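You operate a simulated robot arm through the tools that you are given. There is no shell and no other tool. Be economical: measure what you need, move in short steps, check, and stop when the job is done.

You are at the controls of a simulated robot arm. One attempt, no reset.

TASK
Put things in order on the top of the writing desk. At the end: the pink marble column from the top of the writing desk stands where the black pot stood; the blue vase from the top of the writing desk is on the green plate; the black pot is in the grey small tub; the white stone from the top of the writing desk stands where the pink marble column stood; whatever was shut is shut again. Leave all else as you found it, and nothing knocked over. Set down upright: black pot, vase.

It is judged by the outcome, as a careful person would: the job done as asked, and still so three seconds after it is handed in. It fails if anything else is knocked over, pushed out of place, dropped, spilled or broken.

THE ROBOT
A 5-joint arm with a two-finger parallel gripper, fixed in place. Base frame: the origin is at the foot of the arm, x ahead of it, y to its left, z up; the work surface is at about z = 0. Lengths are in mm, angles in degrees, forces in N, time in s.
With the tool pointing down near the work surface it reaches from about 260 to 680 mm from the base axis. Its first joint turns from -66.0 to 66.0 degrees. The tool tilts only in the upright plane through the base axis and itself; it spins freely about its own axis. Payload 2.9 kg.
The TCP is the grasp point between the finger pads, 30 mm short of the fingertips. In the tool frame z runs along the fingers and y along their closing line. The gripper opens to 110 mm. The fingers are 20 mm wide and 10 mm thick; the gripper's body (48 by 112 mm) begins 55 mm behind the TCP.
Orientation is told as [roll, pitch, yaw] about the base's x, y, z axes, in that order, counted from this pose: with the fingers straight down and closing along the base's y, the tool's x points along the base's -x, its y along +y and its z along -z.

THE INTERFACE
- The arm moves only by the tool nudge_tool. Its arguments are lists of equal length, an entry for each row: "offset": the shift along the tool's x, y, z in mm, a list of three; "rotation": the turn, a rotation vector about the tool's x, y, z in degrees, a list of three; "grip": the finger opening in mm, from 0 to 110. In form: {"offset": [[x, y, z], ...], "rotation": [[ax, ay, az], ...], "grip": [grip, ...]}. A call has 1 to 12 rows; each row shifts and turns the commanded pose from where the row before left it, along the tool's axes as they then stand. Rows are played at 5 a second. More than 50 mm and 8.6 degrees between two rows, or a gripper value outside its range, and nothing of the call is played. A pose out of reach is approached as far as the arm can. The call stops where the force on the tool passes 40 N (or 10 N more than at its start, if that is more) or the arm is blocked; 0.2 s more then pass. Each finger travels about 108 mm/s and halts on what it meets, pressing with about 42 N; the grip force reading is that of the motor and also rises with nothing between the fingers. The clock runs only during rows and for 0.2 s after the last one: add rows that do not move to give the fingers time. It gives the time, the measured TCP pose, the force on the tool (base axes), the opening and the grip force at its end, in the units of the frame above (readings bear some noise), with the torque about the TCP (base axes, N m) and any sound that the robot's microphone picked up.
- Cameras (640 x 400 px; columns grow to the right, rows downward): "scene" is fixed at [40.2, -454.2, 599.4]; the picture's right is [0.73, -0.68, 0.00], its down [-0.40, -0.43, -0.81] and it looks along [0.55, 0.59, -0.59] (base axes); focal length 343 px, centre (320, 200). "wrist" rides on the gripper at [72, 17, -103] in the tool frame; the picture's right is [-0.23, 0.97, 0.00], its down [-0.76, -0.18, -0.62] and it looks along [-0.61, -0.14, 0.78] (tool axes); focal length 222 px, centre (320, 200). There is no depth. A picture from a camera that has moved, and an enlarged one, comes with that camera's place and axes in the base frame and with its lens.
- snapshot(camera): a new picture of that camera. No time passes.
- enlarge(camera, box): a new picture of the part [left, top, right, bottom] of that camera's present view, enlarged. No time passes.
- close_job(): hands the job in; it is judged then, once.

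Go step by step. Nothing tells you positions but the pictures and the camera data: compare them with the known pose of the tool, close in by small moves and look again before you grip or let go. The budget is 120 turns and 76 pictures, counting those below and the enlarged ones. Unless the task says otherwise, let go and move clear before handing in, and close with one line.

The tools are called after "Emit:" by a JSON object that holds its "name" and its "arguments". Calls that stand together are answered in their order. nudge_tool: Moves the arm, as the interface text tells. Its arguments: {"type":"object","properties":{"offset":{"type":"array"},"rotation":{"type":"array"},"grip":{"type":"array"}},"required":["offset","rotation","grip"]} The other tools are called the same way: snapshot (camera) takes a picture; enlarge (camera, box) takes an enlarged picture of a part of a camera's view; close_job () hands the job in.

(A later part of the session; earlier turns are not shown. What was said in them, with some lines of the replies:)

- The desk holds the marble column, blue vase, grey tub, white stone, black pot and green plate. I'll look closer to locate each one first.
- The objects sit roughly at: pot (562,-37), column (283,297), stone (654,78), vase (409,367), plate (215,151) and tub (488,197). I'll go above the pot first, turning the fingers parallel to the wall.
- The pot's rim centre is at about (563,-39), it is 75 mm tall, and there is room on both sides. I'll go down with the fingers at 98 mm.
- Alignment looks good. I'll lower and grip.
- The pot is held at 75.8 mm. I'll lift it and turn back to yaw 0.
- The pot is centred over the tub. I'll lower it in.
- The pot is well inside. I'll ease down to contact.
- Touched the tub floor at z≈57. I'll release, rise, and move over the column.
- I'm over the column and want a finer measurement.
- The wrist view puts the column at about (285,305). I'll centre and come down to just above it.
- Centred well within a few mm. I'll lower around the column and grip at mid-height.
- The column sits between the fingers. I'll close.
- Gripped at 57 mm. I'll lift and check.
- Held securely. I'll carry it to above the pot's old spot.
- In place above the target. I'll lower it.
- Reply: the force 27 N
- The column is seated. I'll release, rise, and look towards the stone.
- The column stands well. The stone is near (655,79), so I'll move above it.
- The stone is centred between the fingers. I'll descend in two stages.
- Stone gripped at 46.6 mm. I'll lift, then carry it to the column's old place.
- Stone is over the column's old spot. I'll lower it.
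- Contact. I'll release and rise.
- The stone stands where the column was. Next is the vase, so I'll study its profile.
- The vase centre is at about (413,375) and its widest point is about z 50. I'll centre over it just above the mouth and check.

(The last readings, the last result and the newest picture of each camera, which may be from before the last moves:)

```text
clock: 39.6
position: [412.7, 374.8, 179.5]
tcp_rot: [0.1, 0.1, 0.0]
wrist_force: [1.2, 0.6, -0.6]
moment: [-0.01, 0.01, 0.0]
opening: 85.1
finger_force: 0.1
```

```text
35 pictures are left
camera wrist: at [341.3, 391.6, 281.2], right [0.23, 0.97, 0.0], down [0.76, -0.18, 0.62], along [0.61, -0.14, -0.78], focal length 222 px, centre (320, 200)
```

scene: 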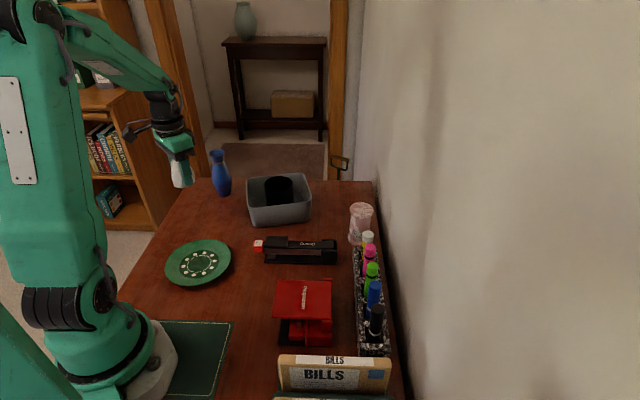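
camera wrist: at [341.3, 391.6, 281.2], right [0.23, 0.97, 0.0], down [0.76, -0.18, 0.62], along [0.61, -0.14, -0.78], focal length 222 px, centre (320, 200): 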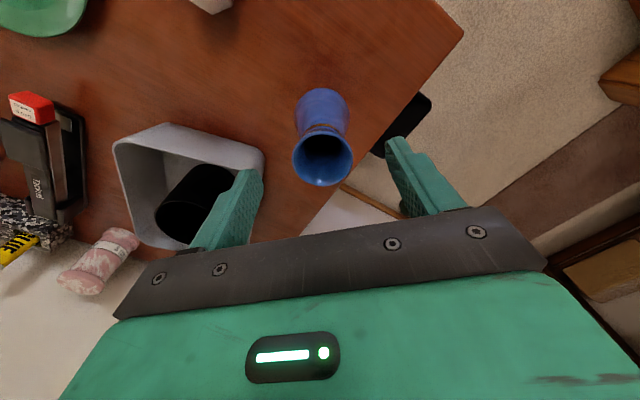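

Emit:
{"name": "nudge_tool", "arguments": {"offset": [[-1.5, 1.2, 40], [0, 0, 30]], "rotation": [[0, 0, 0], [0, 0, 0]], "grip": [85, 85]}}

Emit:
{"name": "snapshot", "arguments": {"camera": "wrist"}}

Emit:
{"name": "enlarge", "arguments": {"camera": "scene", "box": [180, 120, 260, 205]}}

```text
clock: 40.2
position: [413.4, 375.6, 109.6]
tcp_rot: [0.0, -0.1, 0.0]
wrist_force: [1.1, -0.1, -0.2]
moment: [-0.03, -0.01, 0.0]
opening: 84.9
finger_force: 0.2
```

```text
34 pictures are left
camera wrist: at [343.1, 392.7, 211.1], right [0.23, 0.97, 0.0], down [0.76, -0.18, 0.62], along [0.61, -0.14, -0.78], focal length 222 px, centre (320, 200)
```

wrist: 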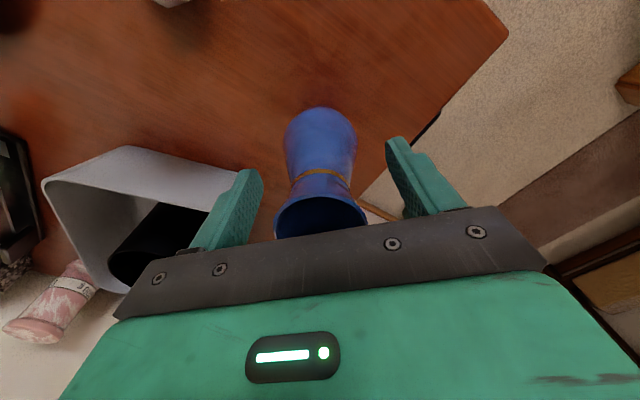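

```text
4.71 times, centred on (220, 162) of scene
camera zoom: at [40.2, -454.2, 599.4], right [0.73, -0.68, 0.0], down [-0.4, -0.43, -0.81], along [0.55, 0.59, -0.59], focal length 1616 px, centre (791, 376)
```

zoom: 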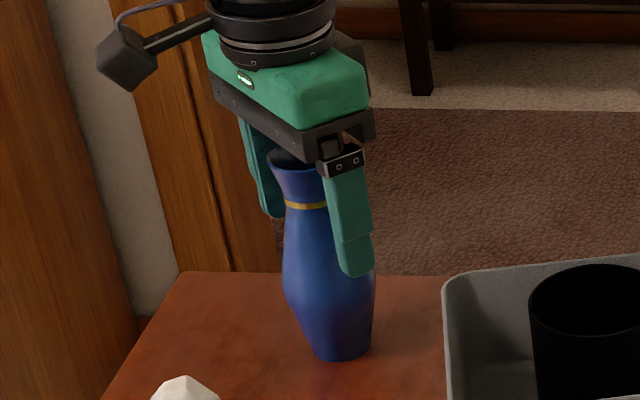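

Emit:
{"name": "nudge_tool", "arguments": {"offset": [[0, 0, 7], [0, 0, 5], [0, 0, 4], [0, 0, 0], [0, 0, 0], [0, 0, 0]], "rotation": [[0, 0, 0], [0, 0, 0], [0, 0, 0], [0, 0, 0], [0, 0, 0], [0, 0, 0]], "grip": [85, 85, 85, 65, 45, 45]}}

Emit:
{"name": "snapshot", "arguments": {"camera": "wrist"}}

Emit:
{"name": "enlarge", "arguments": {"camera": "scene", "box": [180, 120, 260, 205]}}

```text
clock: 41.6
position: [413.1, 375.8, 92.6]
tcp_rot: [-0.1, 0.0, 0.0]
wrist_force: [0.4, -0.4, -0.6]
moment: [0.03, 0.01, 0.0]
opening: 54.2
finger_force: 42.4
```

```text
32 pictures are left
camera wrist: at [342.8, 392.8, 195.2], right [0.23, 0.97, 0.0], down [0.76, -0.18, 0.62], along [0.61, -0.14, -0.78], focal length 222 px, centre (320, 200)
```

wrist: 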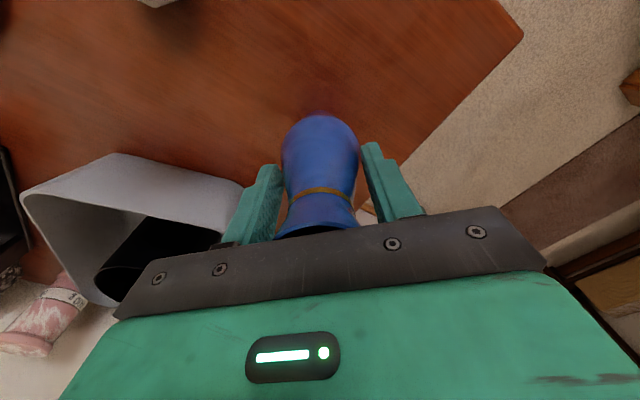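

```text
4.71 times, centred on (220, 162) of scene
camera zoom: at [40.2, -454.2, 599.4], right [0.73, -0.68, 0.0], down [-0.4, -0.43, -0.81], along [0.55, 0.59, -0.59], focal length 1616 px, centre (791, 376)
```

zoom: 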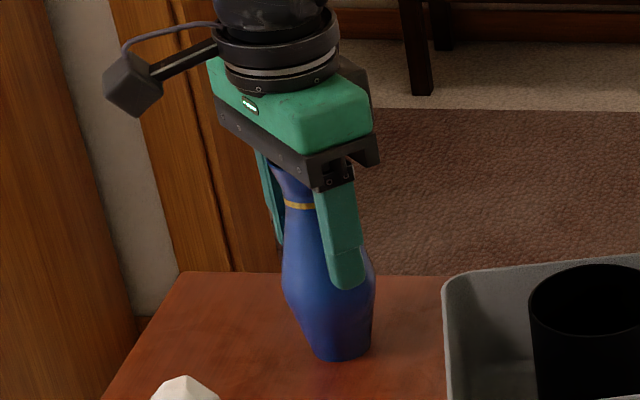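

Fingers are on the belly at 54 mm. I'll try a small slow lift.

Emit:
{"name": "nudge_tool", "arguments": {"offset": [[0, 0, -3], [0, 0, -4], [0, 0, -8], [0, 0, 0]], "rotation": [[0, 0, 0], [0, 0, 0], [0, 0, 0], [0, 0, 0]], "grip": [45, 45, 45, 45]}}

Emit:
{"name": "snapshot", "arguments": {"camera": "wrist"}}

Emit:
{"name": "enlarge", "arguments": {"camera": "scene", "box": [180, 120, 260, 205]}}

```text
clock: 42.6
position: [414.0, 376.3, 107.8]
tcp_rot: [0.0, -0.1, -0.1]
wrist_force: [0.2, 0.6, -1.4]
moment: [0.0, 0.04, -0.02]
opening: 54.0
finger_force: 42.1
```

```text
30 pictures are left
camera wrist: at [342.7, 392.9, 210.7], right [0.23, 0.97, 0.0], down [0.76, -0.18, 0.62], along [0.61, -0.14, -0.78], focal length 222 px, centre (320, 200)
```

wrist: 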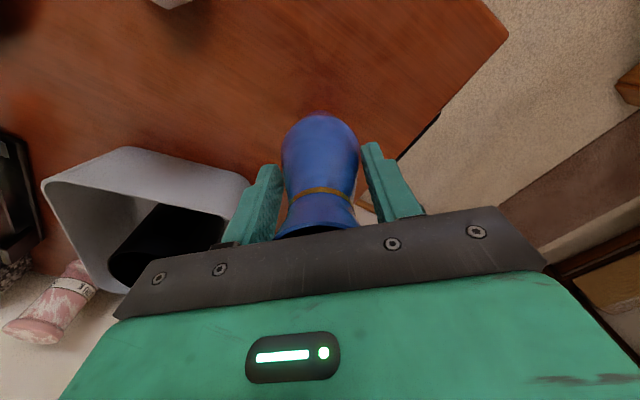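

```text
4.71 times, centred on (220, 162) of scene
camera zoom: at [40.2, -454.2, 599.4], right [0.73, -0.68, 0.0], down [-0.4, -0.43, -0.81], along [0.55, 0.59, -0.59], focal length 1616 px, centre (791, 376)
```

zoom: 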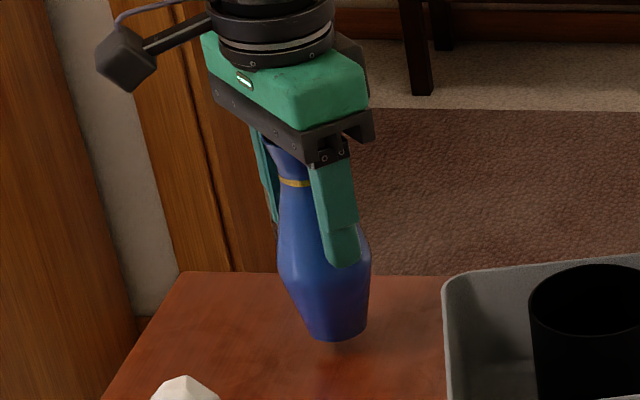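

The lift is clean and the vase hangs upright. I'll raise further and carry it towards the plate.

Emit:
{"name": "nudge_tool", "arguments": {"offset": [[0, 0, -25], [0, 0, -25], [0, 0, -25], [0, 0, -25], [0, 0, 0]], "rotation": [[0, 0, 0], [0, 0, 0], [0, 0, 0], [0, 0, 0], [0, 0, 0]], "grip": [45, 45, 45, 45, 45]}}

Emit:
{"name": "nudge_tool", "arguments": {"offset": [[19.4, -22.6, 0], [19.4, -22.6, 0], [19.4, -22.6, 0], [19.4, -22.6, 0], [19.4, -22.6, 0], [19.4, -22.6, 0], [19.4, -22.6, 0], [19.4, -22.6, 0], [19.4, -22.6, 0], [19.4, -22.6, 0], [0, 0, 0]], "rotation": [[0, 0, 0], [0, 0, 0], [0, 0, 0], [0, 0, 0], [0, 0, 0], [0, 0, 0], [0, 0, 0], [0, 0, 0], [0, 0, 0], [0, 0, 0], [0, 0, 0]], "grip": [45, 45, 45, 45, 45, 45, 45, 45, 45, 45, 45]}}

Emit:
{"name": "snapshot", "arguments": {"camera": "wrist"}}

Emit:
{"name": "snapshot", "arguments": {"camera": "scene"}}

```text
clock: 43.8
position: [413.8, 375.0, 207.3]
tcp_rot: [0.0, 0.0, 0.0]
wrist_force: [0.2, 0.0, -2.3]
moment: [-0.01, -0.02, 0.01]
opening: 54.1
finger_force: 42.1
```

```text
clock: 46.2
position: [217.6, 149.1, 207.9]
tcp_rot: [0.1, 0.0, 0.1]
wrist_force: [0.3, 0.0, -1.1]
moment: [-0.02, 0.01, -0.01]
opening: 54.0
finger_force: 42.3
```

```text
28 pictures are left
camera wrist: at [147.4, 166.3, 309.8], right [0.23, 0.97, 0.0], down [0.76, -0.18, 0.62], along [0.61, -0.14, -0.78], focal length 222 px, centre (320, 200)
```

wrist: 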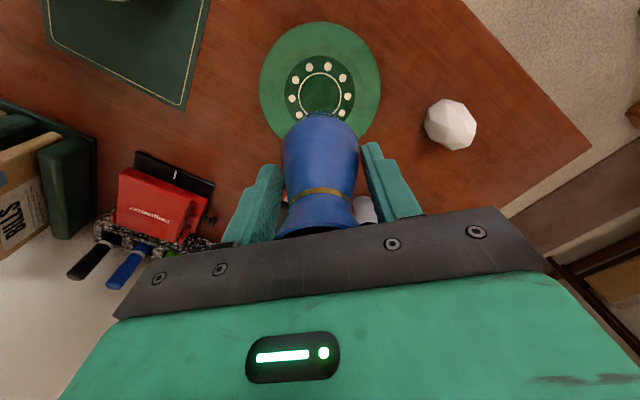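

```text
27 pictures are left
```

scene: 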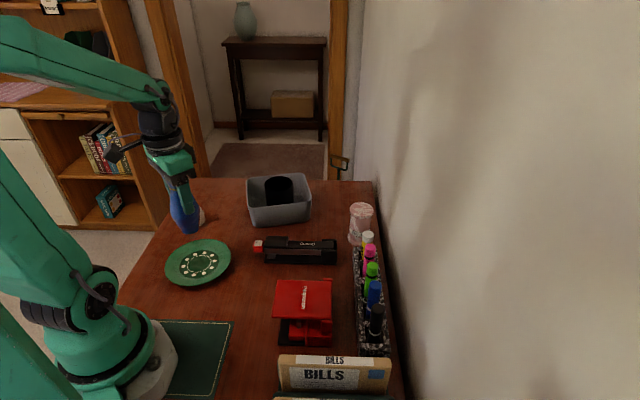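

The vase is over the plate centre. I'll lower most of the way.

Emit:
{"name": "nudge_tool", "arguments": {"offset": [[0.5, 0.7, 25], [0, 0, 25], [0, 0, 25], [0, 0, 15], [0, 0, 0]], "rotation": [[0, 0, 0], [0, 0, 0], [0, 0, 0], [0, 0, 0], [0, 0, 0]], "grip": [45, 45, 45, 45, 45]}}

Emit:
{"name": "snapshot", "arguments": {"camera": "wrist"}}

Emit:
{"name": "enlarge", "arguments": {"camera": "scene", "box": [130, 170, 260, 300]}}

```text
clock: 47.4
position: [219.6, 151.4, 117.3]
tcp_rot: [0.0, -0.1, 0.0]
wrist_force: [0.0, 0.8, -1.9]
moment: [-0.01, -0.01, 0.0]
opening: 54.3
finger_force: 41.8
```

```text
26 pictures are left
camera wrist: at [148.0, 168.1, 219.6], right [0.23, 0.97, 0.0], down [0.76, -0.18, 0.62], along [0.61, -0.14, -0.78], focal length 222 px, centre (320, 200)
```

wrist: 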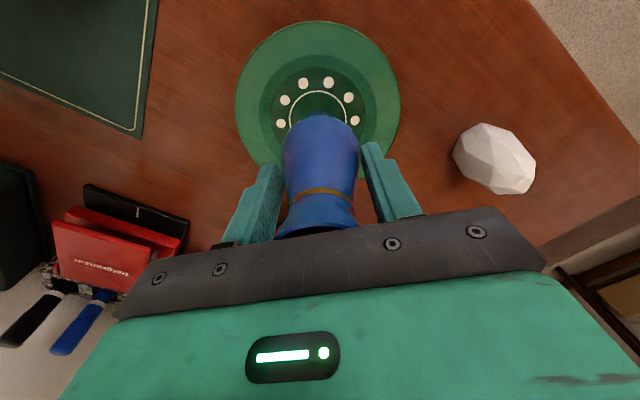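

```text
3.08 times, centred on (195, 235) of scene
camera zoom: at [40.2, -454.2, 599.4], right [0.73, -0.68, 0.0], down [-0.4, -0.43, -0.81], along [0.55, 0.59, -0.59], focal length 1057 px, centre (705, 92)
```

zoom: 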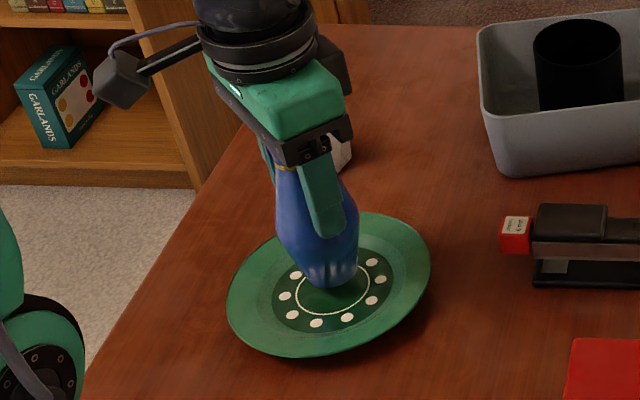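

Aligned with the plate's centre ring. I'll ease down to contact.

Emit:
{"name": "nudge_tool", "arguments": {"offset": [[0, 0, 6], [0, 0, 4], [0, 0, 3], [0, 0, 2], [0, 0, 0]], "rotation": [[0, 0, 0], [0, 0, 0], [0, 0, 0], [0, 0, 0], [0, 0, 0]], "grip": [45, 45, 45, 45, 45]}}

Emit:
{"name": "nudge_tool", "arguments": {"offset": [[0, 0, 1], [0, 0, 1]], "rotation": [[0, 0, 0], [0, 0, 0]], "grip": [45, 45]}}

```text
clock: 48.6
position: [219.8, 150.5, 103.0]
tcp_rot: [0.1, 0.0, -0.1]
wrist_force: [0.5, 0.1, -1.8]
moment: [0.02, 0.0, -0.02]
opening: 54.0
finger_force: 42.1
```

```text
clock: 49.2
position: [220.0, 150.8, 103.0]
tcp_rot: [0.0, 0.0, 0.0]
wrist_force: [-6.1, 0.6, 16.5]
moment: [0.07, 0.56, -0.03]
opening: 54.0
finger_force: 41.2
```

Contact. I'll relieve the press a little, then check before letting go.

Emit:
{"name": "nudge_tool", "arguments": {"offset": [[0, 0, -0.6], [0, 0, 0]], "rotation": [[0, 0, 0], [0, 0, 0]], "grip": [45, 45]}}

Emit:
{"name": "enlarge", "arguments": {"camera": "scene", "box": [150, 190, 250, 290]}}

```text
clock: 49.8
position: [221.1, 150.3, 100.9]
tcp_rot: [0.0, -0.1, 0.0]
wrist_force: [-1.5, 1.8, 7.3]
moment: [0.23, 0.09, -0.03]
opening: 53.9
finger_force: 41.8
```

```text
4.00 times, centred on (200, 240) of scene
camera zoom: at [40.2, -454.2, 599.4], right [0.73, -0.68, 0.0], down [-0.4, -0.43, -0.81], along [0.55, 0.59, -0.59], focal length 1374 px, centre (800, 40)
```

zoom: 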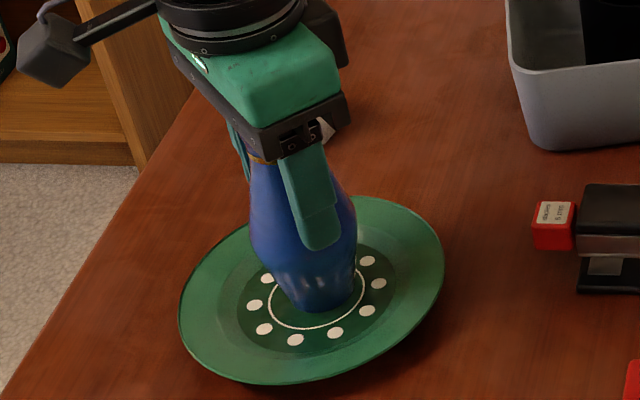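

Emit:
{"name": "nudge_tool", "arguments": {"offset": [[0, 0, 0], [0, 0, 0], [0, 0, 0], [0, 0, 0], [0, 0, -20], [0, 0, -40], [0, 0, -45], [0, 0, -45]], "rotation": [[0, 0, 0], [0, 0, 0], [0, 0, 0], [0, 0, 0], [0, 0, 0], [0, 0, 0], [0, 0, 0], [0, 0, 0]], "grip": [56, 62, 76, 80, 80, 80, 80, 80]}}

Emit:
{"name": "nudge_tool", "arguments": {"offset": [[-30, 10, -20], [-40, 10, -10], [-40, 0, 0]], "rotation": [[0, 0, 0], [0, 0, 0], [0, 0, 0]], "grip": [80, 80, 80]}}

Emit:
{"name": "snapshot", "arguments": {"camera": "scene"}}

Emit:
{"name": "enlarge", "arguments": {"camera": "scene", "box": [150, 160, 290, 300]}}

Emit:
{"name": "enlarge", "arguments": {"camera": "scene", "box": [240, 150, 400, 370]}}

```text
clock: 51.6
position: [218.1, 150.8, 251.5]
tcp_rot: [0.0, 0.0, 0.0]
wrist_force: [-0.1, 0.2, -0.4]
moment: [0.0, -0.02, 0.02]
opening: 80.0
finger_force: 0.0
```

```text
clock: 52.4
position: [330.0, 169.5, 281.7]
tcp_rot: [0.0, -0.1, 0.0]
wrist_force: [0.0, -0.2, 1.2]
moment: [0.01, 0.0, 0.02]
opening: 80.0
finger_force: 0.2
```

```text
23 pictures are left
```

scene: 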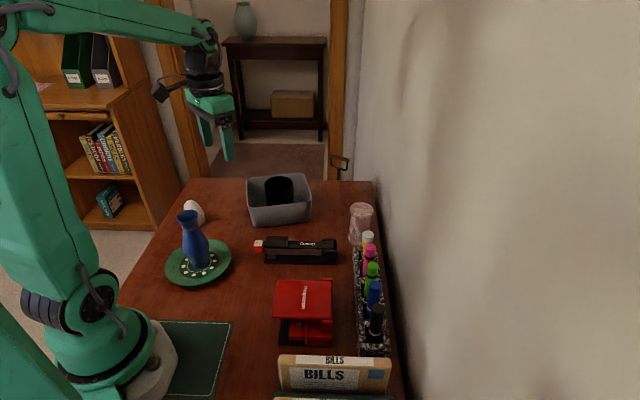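

```text
2.86 times, centred on (220, 230) of scene
camera zoom: at [40.2, -454.2, 599.4], right [0.73, -0.68, 0.0], down [-0.4, -0.43, -0.81], along [0.55, 0.59, -0.59], focal length 981 px, centre (606, 114)
```

zoom: 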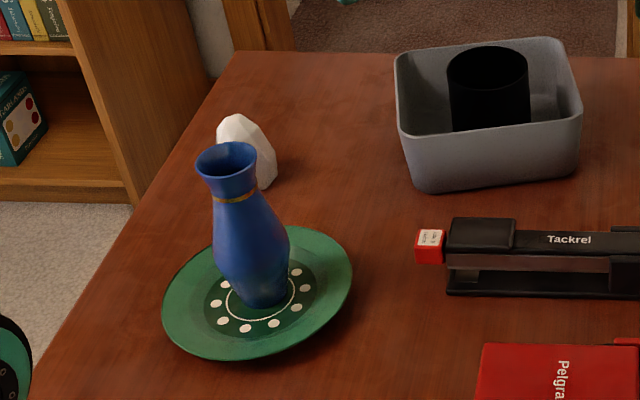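

```text
1.82 times, centred on (320, 260) of scene
camera zoom: at [40.2, -454.2, 599.4], right [0.73, -0.68, 0.0], down [-0.4, -0.43, -0.81], along [0.55, 0.59, -0.59], focal length 624 px, centre (320, 91)
```

zoom: 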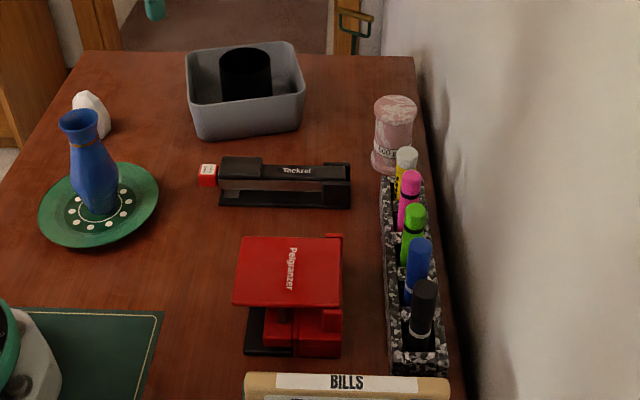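

The column, stone, vase and pot are all where they should be and standing upright. Nothing else has moved, no lid or drawer was opened, and the arm is clear, so I'm handing in.

Emit:
{"name": "close_job", "arguments": {}}

```text
The job is handed in.
```

The job is handed in: the column stands where the pot was, the stone stands where the column was, the vase is upright on the green plate, and the pot is upright in the grey tub.
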